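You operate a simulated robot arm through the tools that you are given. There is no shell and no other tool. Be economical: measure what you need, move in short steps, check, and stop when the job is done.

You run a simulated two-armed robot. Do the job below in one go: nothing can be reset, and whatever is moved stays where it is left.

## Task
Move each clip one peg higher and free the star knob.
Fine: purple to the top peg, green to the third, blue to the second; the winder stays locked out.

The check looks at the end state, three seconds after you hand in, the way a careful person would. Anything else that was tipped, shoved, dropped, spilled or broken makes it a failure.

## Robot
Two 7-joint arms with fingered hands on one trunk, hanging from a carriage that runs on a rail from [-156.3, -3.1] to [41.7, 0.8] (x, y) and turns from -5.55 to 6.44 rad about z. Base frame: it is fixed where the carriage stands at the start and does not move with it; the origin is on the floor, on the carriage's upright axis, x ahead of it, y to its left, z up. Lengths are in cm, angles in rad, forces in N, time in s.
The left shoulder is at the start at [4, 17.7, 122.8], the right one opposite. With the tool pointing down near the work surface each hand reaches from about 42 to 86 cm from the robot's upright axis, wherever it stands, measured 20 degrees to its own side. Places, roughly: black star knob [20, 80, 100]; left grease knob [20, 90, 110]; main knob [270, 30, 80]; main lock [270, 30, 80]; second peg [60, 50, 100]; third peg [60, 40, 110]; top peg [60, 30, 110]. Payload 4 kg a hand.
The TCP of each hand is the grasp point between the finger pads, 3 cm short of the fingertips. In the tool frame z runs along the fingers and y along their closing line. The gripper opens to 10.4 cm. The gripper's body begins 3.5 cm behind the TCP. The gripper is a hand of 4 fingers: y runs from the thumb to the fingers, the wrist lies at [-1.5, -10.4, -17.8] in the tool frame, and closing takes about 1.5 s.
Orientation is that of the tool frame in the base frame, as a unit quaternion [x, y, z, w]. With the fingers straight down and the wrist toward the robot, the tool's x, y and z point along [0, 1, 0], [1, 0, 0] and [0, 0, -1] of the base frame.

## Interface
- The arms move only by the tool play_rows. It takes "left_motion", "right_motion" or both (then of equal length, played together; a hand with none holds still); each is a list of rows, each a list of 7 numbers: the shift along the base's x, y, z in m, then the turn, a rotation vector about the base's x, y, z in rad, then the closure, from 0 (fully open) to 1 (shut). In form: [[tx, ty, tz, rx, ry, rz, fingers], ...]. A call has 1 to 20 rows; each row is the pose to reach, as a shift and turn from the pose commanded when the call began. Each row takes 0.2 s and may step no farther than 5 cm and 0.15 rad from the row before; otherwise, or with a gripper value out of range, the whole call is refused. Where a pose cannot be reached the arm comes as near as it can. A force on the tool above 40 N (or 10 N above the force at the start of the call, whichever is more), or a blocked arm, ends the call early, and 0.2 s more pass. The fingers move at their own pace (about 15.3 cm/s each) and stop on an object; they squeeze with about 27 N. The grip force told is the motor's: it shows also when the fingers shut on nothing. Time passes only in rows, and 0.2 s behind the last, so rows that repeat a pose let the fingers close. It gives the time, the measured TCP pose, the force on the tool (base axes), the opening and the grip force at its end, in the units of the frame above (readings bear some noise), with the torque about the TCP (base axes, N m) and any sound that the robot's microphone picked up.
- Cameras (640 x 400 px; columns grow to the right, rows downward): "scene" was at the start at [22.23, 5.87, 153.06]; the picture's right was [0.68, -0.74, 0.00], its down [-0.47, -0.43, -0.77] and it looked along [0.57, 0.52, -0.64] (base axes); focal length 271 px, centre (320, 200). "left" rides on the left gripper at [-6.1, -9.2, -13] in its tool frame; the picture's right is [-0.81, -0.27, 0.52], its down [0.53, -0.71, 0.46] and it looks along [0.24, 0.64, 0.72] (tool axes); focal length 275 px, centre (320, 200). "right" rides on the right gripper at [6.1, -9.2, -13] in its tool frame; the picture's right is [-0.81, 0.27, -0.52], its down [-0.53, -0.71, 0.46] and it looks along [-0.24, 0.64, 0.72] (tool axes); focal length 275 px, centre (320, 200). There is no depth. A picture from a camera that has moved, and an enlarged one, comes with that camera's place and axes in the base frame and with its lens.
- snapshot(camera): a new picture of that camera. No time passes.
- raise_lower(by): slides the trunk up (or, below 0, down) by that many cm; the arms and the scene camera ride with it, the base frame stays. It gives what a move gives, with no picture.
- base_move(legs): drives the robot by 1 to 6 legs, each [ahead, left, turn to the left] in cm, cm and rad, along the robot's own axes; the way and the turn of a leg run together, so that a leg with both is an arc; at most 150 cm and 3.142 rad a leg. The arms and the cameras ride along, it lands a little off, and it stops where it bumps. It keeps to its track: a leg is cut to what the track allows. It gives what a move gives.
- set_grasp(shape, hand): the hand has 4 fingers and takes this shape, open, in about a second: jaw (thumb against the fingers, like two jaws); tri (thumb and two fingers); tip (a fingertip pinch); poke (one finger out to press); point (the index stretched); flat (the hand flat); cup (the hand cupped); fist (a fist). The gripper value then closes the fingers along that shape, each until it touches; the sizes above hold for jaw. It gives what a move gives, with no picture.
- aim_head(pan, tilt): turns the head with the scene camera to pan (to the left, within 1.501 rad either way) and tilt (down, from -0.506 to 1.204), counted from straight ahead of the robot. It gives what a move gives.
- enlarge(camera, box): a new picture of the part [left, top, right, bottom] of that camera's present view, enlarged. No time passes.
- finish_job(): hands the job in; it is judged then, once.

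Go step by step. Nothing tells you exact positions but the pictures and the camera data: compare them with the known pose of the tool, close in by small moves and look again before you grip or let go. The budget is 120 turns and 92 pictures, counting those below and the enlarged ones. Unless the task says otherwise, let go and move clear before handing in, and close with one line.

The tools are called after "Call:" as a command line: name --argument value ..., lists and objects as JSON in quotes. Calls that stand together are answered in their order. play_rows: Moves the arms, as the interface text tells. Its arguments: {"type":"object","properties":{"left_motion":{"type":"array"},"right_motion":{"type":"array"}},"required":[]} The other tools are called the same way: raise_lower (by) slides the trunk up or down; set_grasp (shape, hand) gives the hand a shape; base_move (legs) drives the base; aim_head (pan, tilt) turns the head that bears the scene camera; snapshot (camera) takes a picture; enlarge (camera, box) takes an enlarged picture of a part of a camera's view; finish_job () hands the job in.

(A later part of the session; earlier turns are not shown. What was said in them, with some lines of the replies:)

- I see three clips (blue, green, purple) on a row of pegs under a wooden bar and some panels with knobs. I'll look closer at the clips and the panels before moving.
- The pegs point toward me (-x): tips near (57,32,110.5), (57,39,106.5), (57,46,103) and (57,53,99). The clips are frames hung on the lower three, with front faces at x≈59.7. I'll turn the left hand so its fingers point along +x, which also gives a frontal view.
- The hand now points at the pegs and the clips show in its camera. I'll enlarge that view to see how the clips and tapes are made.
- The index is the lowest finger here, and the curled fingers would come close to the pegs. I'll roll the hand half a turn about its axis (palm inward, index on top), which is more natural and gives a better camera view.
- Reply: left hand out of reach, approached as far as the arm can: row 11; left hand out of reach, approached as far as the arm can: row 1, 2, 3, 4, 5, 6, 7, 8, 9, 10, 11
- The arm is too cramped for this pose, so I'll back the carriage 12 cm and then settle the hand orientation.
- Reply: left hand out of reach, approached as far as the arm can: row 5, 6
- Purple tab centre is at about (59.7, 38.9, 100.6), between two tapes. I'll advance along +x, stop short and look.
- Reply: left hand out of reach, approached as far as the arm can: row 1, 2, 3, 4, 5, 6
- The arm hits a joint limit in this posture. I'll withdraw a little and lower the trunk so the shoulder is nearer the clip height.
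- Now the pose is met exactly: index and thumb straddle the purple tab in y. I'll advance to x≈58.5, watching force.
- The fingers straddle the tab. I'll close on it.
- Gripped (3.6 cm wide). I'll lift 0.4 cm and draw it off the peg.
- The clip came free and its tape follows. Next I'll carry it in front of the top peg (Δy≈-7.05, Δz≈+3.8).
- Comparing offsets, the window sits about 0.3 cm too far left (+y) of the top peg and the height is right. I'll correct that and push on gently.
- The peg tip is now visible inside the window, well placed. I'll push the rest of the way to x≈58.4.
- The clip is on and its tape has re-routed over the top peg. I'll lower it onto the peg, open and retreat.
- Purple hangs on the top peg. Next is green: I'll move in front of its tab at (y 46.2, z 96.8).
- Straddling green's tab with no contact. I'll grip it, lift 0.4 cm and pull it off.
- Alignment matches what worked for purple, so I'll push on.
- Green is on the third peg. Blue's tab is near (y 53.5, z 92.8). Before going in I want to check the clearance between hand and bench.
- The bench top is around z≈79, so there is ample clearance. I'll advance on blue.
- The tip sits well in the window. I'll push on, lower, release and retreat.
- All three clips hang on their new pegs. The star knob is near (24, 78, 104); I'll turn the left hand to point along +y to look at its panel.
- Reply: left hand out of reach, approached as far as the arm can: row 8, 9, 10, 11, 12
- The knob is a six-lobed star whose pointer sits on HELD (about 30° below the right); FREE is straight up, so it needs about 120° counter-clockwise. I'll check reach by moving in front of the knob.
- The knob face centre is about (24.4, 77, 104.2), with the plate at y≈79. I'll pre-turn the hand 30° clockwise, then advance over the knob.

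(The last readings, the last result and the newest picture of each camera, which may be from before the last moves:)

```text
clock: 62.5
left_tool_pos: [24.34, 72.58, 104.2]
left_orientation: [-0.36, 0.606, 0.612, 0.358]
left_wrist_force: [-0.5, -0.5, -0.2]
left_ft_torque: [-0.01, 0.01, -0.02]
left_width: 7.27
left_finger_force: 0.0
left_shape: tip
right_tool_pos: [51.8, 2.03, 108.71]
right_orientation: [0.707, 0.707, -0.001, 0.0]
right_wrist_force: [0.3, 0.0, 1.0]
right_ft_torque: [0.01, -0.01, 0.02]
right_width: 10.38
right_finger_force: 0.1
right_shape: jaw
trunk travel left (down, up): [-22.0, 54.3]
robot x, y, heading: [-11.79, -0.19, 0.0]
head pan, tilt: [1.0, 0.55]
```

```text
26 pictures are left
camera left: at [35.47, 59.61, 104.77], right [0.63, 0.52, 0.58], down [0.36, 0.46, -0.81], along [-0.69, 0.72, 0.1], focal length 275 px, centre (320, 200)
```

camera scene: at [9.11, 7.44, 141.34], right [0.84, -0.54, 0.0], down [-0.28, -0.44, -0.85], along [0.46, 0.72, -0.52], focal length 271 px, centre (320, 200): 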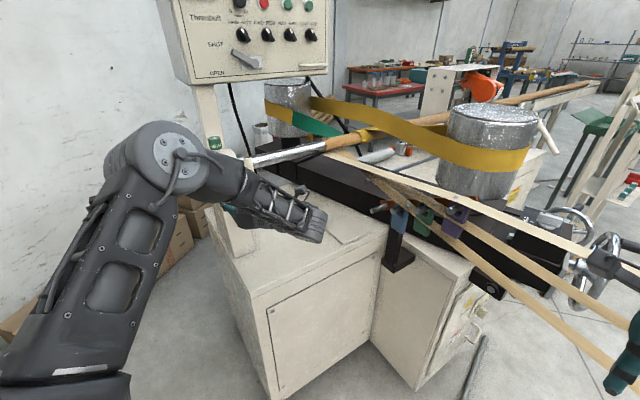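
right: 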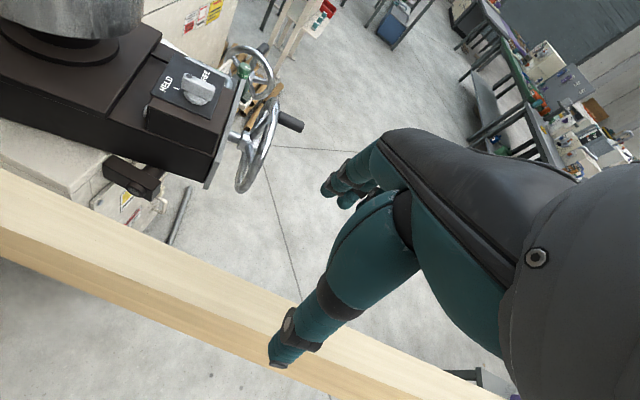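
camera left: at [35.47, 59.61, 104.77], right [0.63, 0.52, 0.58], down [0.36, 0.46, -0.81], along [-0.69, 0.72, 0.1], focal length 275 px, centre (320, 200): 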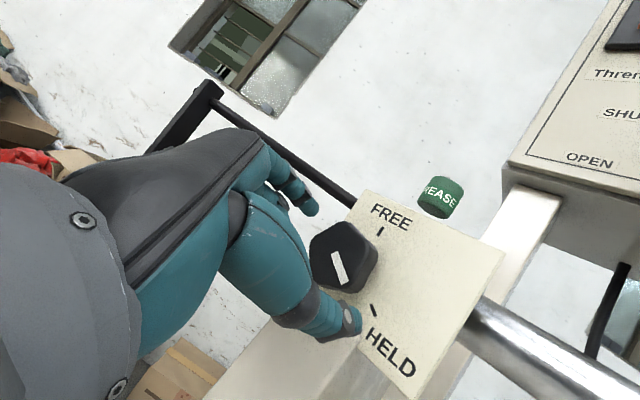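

Call:
play_rows --left_motion '[[0, 0.008, 0, 0, 0, 0, 0.3], [0, 0.015, 0, 0, 0, 0, 0.3], [0, 0.02, 0, 0, 0, 0, 0.3], [0, 0.025, 0, 0, 0, 0, 0.3], [0, 0.028, 0, 0, 0, 0, 0.3], [0, 0.028, 0, 0, 0, 0, 0.3]]'

Call:
enlarge --camera "left" --box '[240, 160, 440, 320]'

```text
clock: 63.9
left_tool_pos: [24.34, 75.27, 104.25]
left_orientation: [-0.36, 0.606, 0.612, 0.359]
left_wrist_force: [0.8, 0.1, 0.4]
left_ft_torque: [0.03, -0.01, 0.01]
left_width: 7.26
left_finger_force: 0.1
left_shape: tip
right_tool_pos: [51.99, 1.98, 108.54]
right_orientation: [0.707, 0.707, 0.0, 0.0]
right_wrist_force: [-0.1, -0.6, -0.2]
right_ft_torque: [0.01, -0.02, -0.04]
right_width: 10.37
right_finger_force: 0.1
right_shape: jaw
trunk travel left (down, up): [-22.0, 54.3]
robot x, y, heading: [-11.48, -0.11, 0.002]
head pan, tilt: [1.0, 0.55]
```

```text
2.50 times, centred on (340, 240) of left
camera zoom: at [35.44, 62.35, 104.92], right [0.63, 0.52, 0.58], down [0.36, 0.46, -0.81], along [-0.69, 0.72, 0.1], focal length 688 px, centre (270, 100)
```

zoom: 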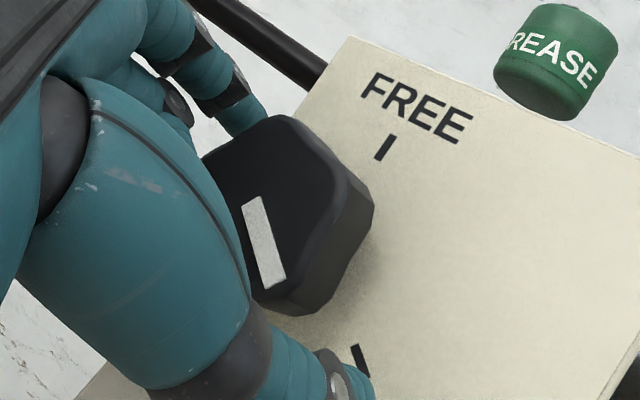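

The fingertips are beyond the face plane on both sides. I'll close on the knob.

Call:
play_rows --left_motion '[[0, 0, 0, 0, 0, 0, 0.45], [0, 0, 0, 0, 0, 0, 0.6], [0, 0, 0, 0, 0, 0, 0.8], [0, 0, 0, 0, 0, 0, 1], [0, 0, 0, 0, 0, 0, 1], [0, 0, 0, 0, 0, 0, 1]]'

Call:
enlarge --camera "left" --box '[240, 160, 440, 320]'

```text
clock: 65.3
left_tool_pos: [24.33, 75.35, 104.2]
left_orientation: [-0.36, 0.606, 0.613, 0.357]
left_wrist_force: [-1.1, 1.5, -0.2]
left_ft_torque: [-0.03, 0.02, 0.05]
left_width: 3.77
left_finger_force: 26.8
left_shape: tip
right_tool_pos: [51.87, 2.0, 108.49]
right_orientation: [0.707, 0.708, 0.0, 0.0]
right_wrist_force: [-0.3, 0.0, -0.2]
right_ft_torque: [0.02, 0.02, 0.01]
right_width: 10.36
right_finger_force: 0.1
right_shape: jaw
trunk travel left (down, up): [-22.0, 54.3]
robot x, y, heading: [-12.01, 0.19, -0.002]
head pan, tilt: [1.0, 0.55]
```

```text
2.50 times, centred on (340, 240) of left
camera zoom: at [35.41, 62.38, 104.93], right [0.63, 0.52, 0.58], down [0.36, 0.46, -0.81], along [-0.69, 0.72, 0.1], focal length 688 px, centre (270, 100)
```

zoom: 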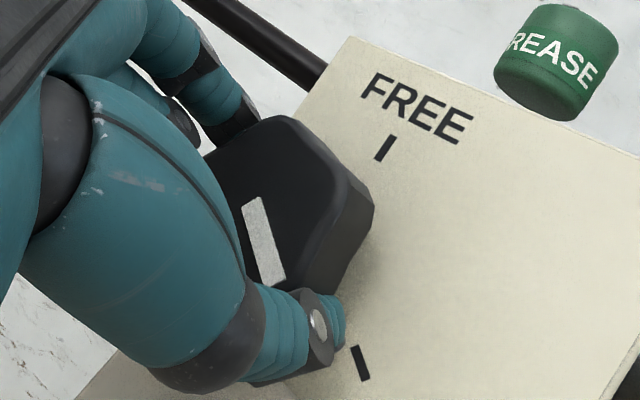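

Firm on the knob (3.8 cm). I'll turn counter-clockwise by 60° (about -y) and watch the torque.

Call:
play_rows --left_motion '[[0, 0, 0, 0, -0.12, 0, 1], [0, 0, 0, 0, -0.24, 0, 1], [0, 0, 0, 0, -0.36, 0, 1], [0, 0, 0, 0, -0.48, 0, 1], [0, 0, 0, 0, -0.6, 0, 1], [0, 0, 0, 0, -0.72, 0, 1], [0, 0, 0, 0, -0.84, 0, 1], [0, 0, 0, 0, -0.96, 0, 1], [0, 0, 0, 0, -1.05, 0, 1], [0, 0, 0, 0, -1.05, 0, 1]]'

Call:
enlarge --camera "left" --box '[240, 160, 440, 320]'

```text
clock: 67.5
left_tool_pos: [24.5, 75.49, 104.16]
left_orientation: [0.619, -0.344, -0.349, -0.614]
left_wrist_force: [0.2, -5.2, 8.7]
left_ft_torque: [0.22, 0.0, -0.05]
left_width: 3.81
left_finger_force: 27.3
left_shape: tip
right_tool_pos: [51.9, 1.88, 108.56]
right_orientation: [0.707, 0.707, 0.001, 0.0]
right_wrist_force: [-0.4, 0.1, -0.5]
right_ft_torque: [-0.01, 0.03, 0.01]
right_width: 10.38
right_finger_force: 0.1
right_shape: jaw
trunk travel left (down, up): [-22.0, 54.3]
robot x, y, heading: [-11.78, -0.56, 0.004]
head pan, tilt: [1.0, 0.55]
```

```text
2.50 times, centred on (340, 240) of left
camera zoom: at [29.3, 62.41, 114.11], right [-0.19, 0.52, 0.83], down [0.88, 0.46, -0.09], along [-0.43, 0.72, -0.55], focal length 688 px, centre (270, 100)
```

zoom: 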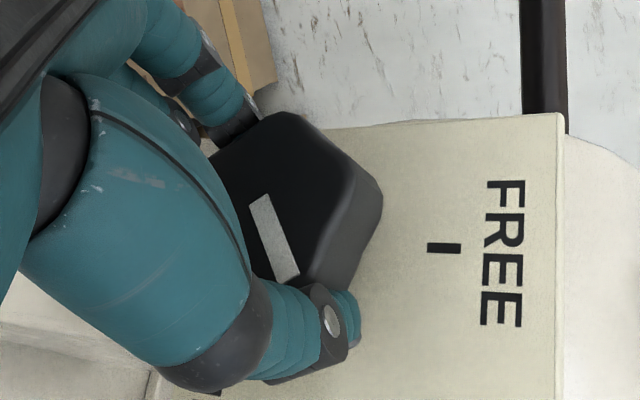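

The knob turned with the hand. I'll release, back off, rotate the hand back 60° and go in again.

Call:
play_rows --left_motion '[[0, 0, 0, 0, 0, 0, 0.8], [0, 0, 0, 0, 0, 0, 0.5], [0, 0, 0, 0, 0, 0, 0.3], [0, 0, 0, 0, 0, 0, 0.3], [0, 0, 0, 0, 0, 0, 0.3], [0, -0.015, 0, 0, 0, 0, 0.3], [0, -0.035, 0, 0, 0, 0, 0.3], [0, -0.035, 0, 0, 0.14, 0, 0.3], [0, -0.035, 0, 0, 0.28, 0, 0.3], [0, -0.035, 0, 0, 0.42, 0, 0.3], [0, -0.035, 0, 0, 0.56, 0, 0.3], [0, -0.035, 0, 0, 0.7, 0, 0.3], [0, -0.035, 0, 0, 0.84, 0, 0.3], [0, -0.035, 0.001, 0, 0.98, 0, 0.3], [0, -0.035, 0.001, 0, 1.05, 0, 0.3], [0, -0.035, 0.001, 0, 1.05, 0, 0.3]]'

Call:
enlarge --camera "left" --box '[240, 160, 440, 320]'

```text
clock: 70.9
left_tool_pos: [24.32, 71.89, 104.26]
left_orientation: [-0.36, 0.606, 0.613, 0.357]
left_wrist_force: [0.4, 0.8, -0.4]
left_ft_torque: [-0.01, 0.0, 0.02]
left_width: 7.26
left_finger_force: 0.1
left_shape: tip
right_tool_pos: [51.96, 1.99, 108.46]
right_orientation: [0.707, 0.707, 0.0, 0.001]
right_wrist_force: [-0.9, -0.7, 0.1]
right_ft_torque: [0.02, -0.01, 0.0]
right_width: 10.37
right_finger_force: 0.1
right_shape: jaw
trunk travel left (down, up): [-22.0, 54.3]
robot x, y, heading: [-11.52, -0.69, -0.001]
head pan, tilt: [1.0, 0.55]
```

```text
2.50 times, centred on (340, 240) of left
camera zoom: at [35.49, 58.91, 104.94], right [0.63, 0.52, 0.58], down [0.36, 0.46, -0.81], along [-0.69, 0.72, 0.1], focal length 688 px, centre (270, 100)
```

zoom: 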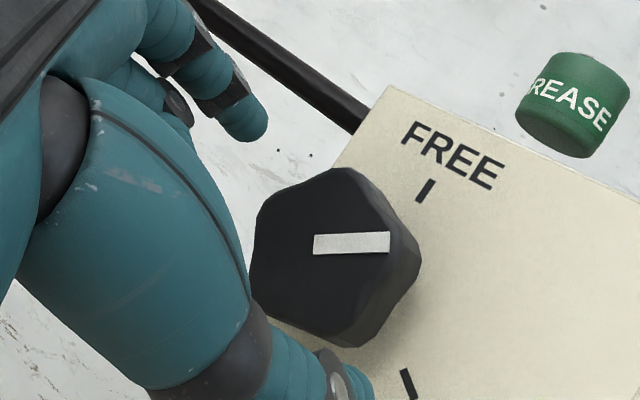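

The pointer is now halfway, about 57° short of FREE. I'll grip again and turn.

Call:
play_rows --left_motion '[[0, 0.012, 0, 0, 0, 0, 0.3], [0, 0.024, 0, 0, 0, 0, 0.3], [0, 0.034, 0, 0, 0, 0, 0.3], [0, 0.034, 0, 0, 0, 0, 0.45], [0, 0.034, 0, 0, 0, 0, 0.6], [0, 0.034, 0, 0, 0, 0, 0.8], [0, 0.034, 0, 0, 0, 0, 1], [0, 0.034, 0, 0, 0, 0, 1], [0, 0.034, 0, 0, 0, 0, 1]]'

Call:
play_rows --left_motion '[[0, 0, 0, 0, -0.12, 0, 1], [0, 0, 0, 0, -0.24, 0, 1], [0, 0, 0, 0, -0.36, 0, 1], [0, 0, 0, 0, -0.48, 0, 1], [0, 0, 0, 0, -0.6, 0, 1], [0, 0, 0, 0, -0.72, 0, 1], [0, 0, 0, 0, -0.84, 0, 1], [0, 0, 0, 0, -0.93, 0, 1], [0, 0, 0, 0, -1.0, 0, 1], [0, 0, 0, 0, -1.0, 0, 1]]'

Call:
enlarge --camera "left" --box '[240, 160, 440, 320]'

```text
clock: 72.9
left_tool_pos: [24.48, 75.3, 104.17]
left_orientation: [-0.36, 0.606, 0.613, 0.357]
left_wrist_force: [-1.7, 2.2, 0.9]
left_ft_torque: [0.01, 0.0, 0.07]
left_width: 3.87
left_finger_force: 26.8
left_shape: tip
right_tool_pos: [51.96, 2.07, 108.56]
right_orientation: [0.707, 0.707, 0.0, 0.0]
right_wrist_force: [-0.4, -0.7, 0.8]
right_ft_torque: [0.03, 0.0, -0.02]
right_width: 10.35
right_finger_force: 0.0
right_shape: jaw
trunk travel left (down, up): [-22.0, 54.3]
robot x, y, heading: [-11.56, 0.06, -0.001]
head pan, tilt: [1.0, 0.55]
```

```text
clock: 75.1
left_tool_pos: [24.49, 75.34, 104.39]
left_orientation: [0.61, -0.359, -0.364, -0.605]
left_wrist_force: [1.3, -2.6, 7.1]
left_ft_torque: [0.16, 0.16, -0.01]
left_width: 3.91
left_finger_force: 26.8
left_shape: tip
right_tool_pos: [51.89, 2.13, 108.56]
right_orientation: [0.708, 0.707, 0.0, 0.0]
right_wrist_force: [0.0, 0.8, -0.5]
right_ft_torque: [0.02, 0.03, -0.01]
right_width: 10.37
right_finger_force: 0.0
right_shape: jaw
trunk travel left (down, up): [-22.0, 54.3]
robot x, y, heading: [-11.62, -0.15, 0.001]
head pan, tilt: [1.0, 0.55]
```

```text
2.50 times, centred on (340, 240) of left
camera zoom: at [29.71, 62.26, 114.01], right [-0.15, 0.52, 0.84], down [0.88, 0.46, -0.13], along [-0.46, 0.72, -0.52], focal length 688 px, centre (270, 100)
```

zoom: 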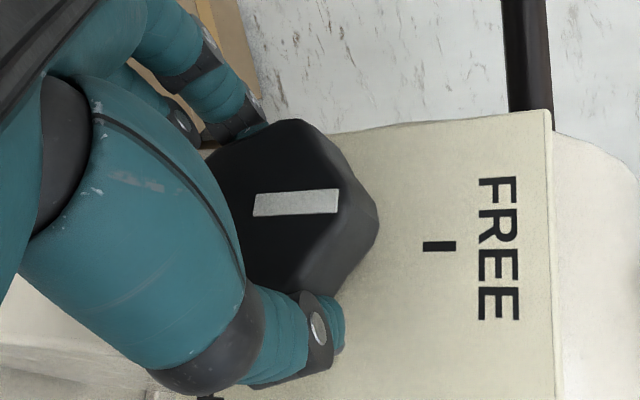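

The pointer now lines up with FREE. I'll release, withdraw and check.

Call:
play_rows --left_motion '[[0, 0, 0, 0, 0, 0, 0.8], [0, 0, 0, 0, 0, 0, 0.5], [0, 0, 0, 0, 0, 0, 0.3], [0, 0, 0, 0, 0, 0, 0.3], [0, 0, 0, 0, 0, 0, 0.3], [0, -0.015, 0, 0, 0, 0, 0.3], [0, -0.035, 0, 0, 0, 0, 0.3], [0, -0.06, 0, 0, 0, 0, 0.3], [0, -0.09, 0, 0, 0.13, 0, 0.3], [0, -0.1, 0, 0, 0.26, 0, 0.3], [0, -0.1, 0, 0, 0.39, 0, 0.3], [0, -0.1, 0, 0, 0.48, 0, 0.3], [0, -0.1, 0, 0, 0.48, 0, 0.3]]'

Call:
enlarge --camera "left" --box '[290, 200, 450, 360]'

Call:
enlarge --camera "scene" --box '[350, 160, 510, 260]'

```text
clock: 77.9
left_tool_pos: [24.44, 65.25, 104.32]
left_orientation: [0.505, -0.493, -0.5, -0.502]
left_wrist_force: [0.3, 0.4, -0.1]
left_ft_torque: [0.0, 0.01, -0.03]
left_width: 7.25
left_finger_force: 0.0
left_shape: tip
right_tool_pos: [51.94, 1.89, 108.5]
right_orientation: [0.707, 0.707, 0.0, 0.0]
right_wrist_force: [0.1, -0.4, 0.6]
right_ft_torque: [0.02, 0.0, 0.02]
right_width: 10.39
right_finger_force: 0.1
right_shape: jaw
trunk travel left (down, up): [-22.0, 54.3]
robot x, y, heading: [-11.79, -0.43, -0.002]
head pan, tilt: [1.0, 0.55]
```

```text
2.50 times, centred on (370, 280) of left
camera zoom: at [33.62, 52.23, 110.33], right [0.26, 0.52, 0.81], down [0.72, 0.46, -0.52], along [-0.65, 0.72, -0.25], focal length 688 px, centre (195, 0)
```

zoom: 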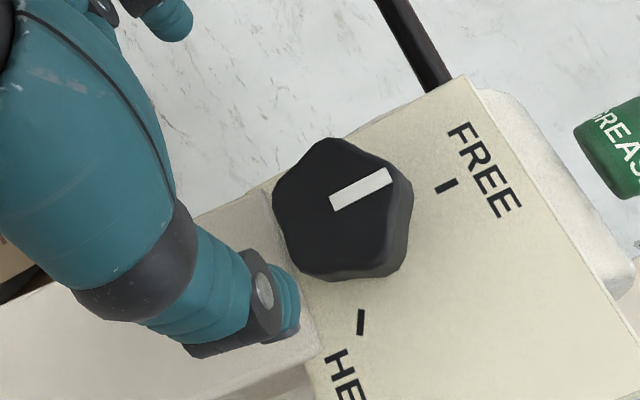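

```text
4.00 times, centred on (430, 210) of scene
camera zoom: at [9.1, 7.44, 141.34], right [0.84, -0.54, 0.0], down [-0.28, -0.44, -0.85], along [0.46, 0.72, -0.52], focal length 1083 px, centre (-120, 160)
```

zoom: 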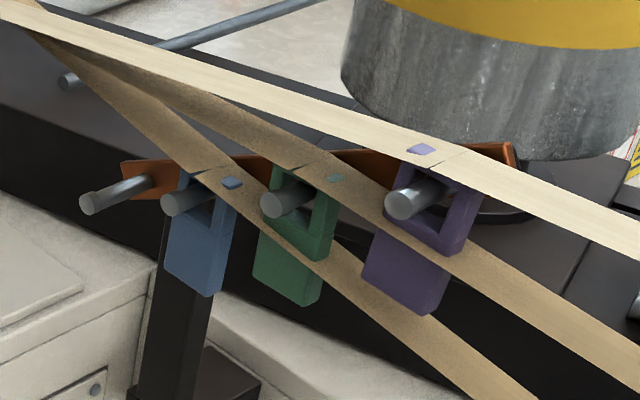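

The star knob points at FREE. All three clips hang straight on their new pegs: purple top, green third, blue second. Both hands are clear and I never touched the winder lock, so I'm handing in.

Call:
finish_job

```text
The job is handed in.
```

Purple is now on the top peg, green on the third and blue on the second; the star knob is turned to FREE, I left the winder lockout alone, and the job is handed in.
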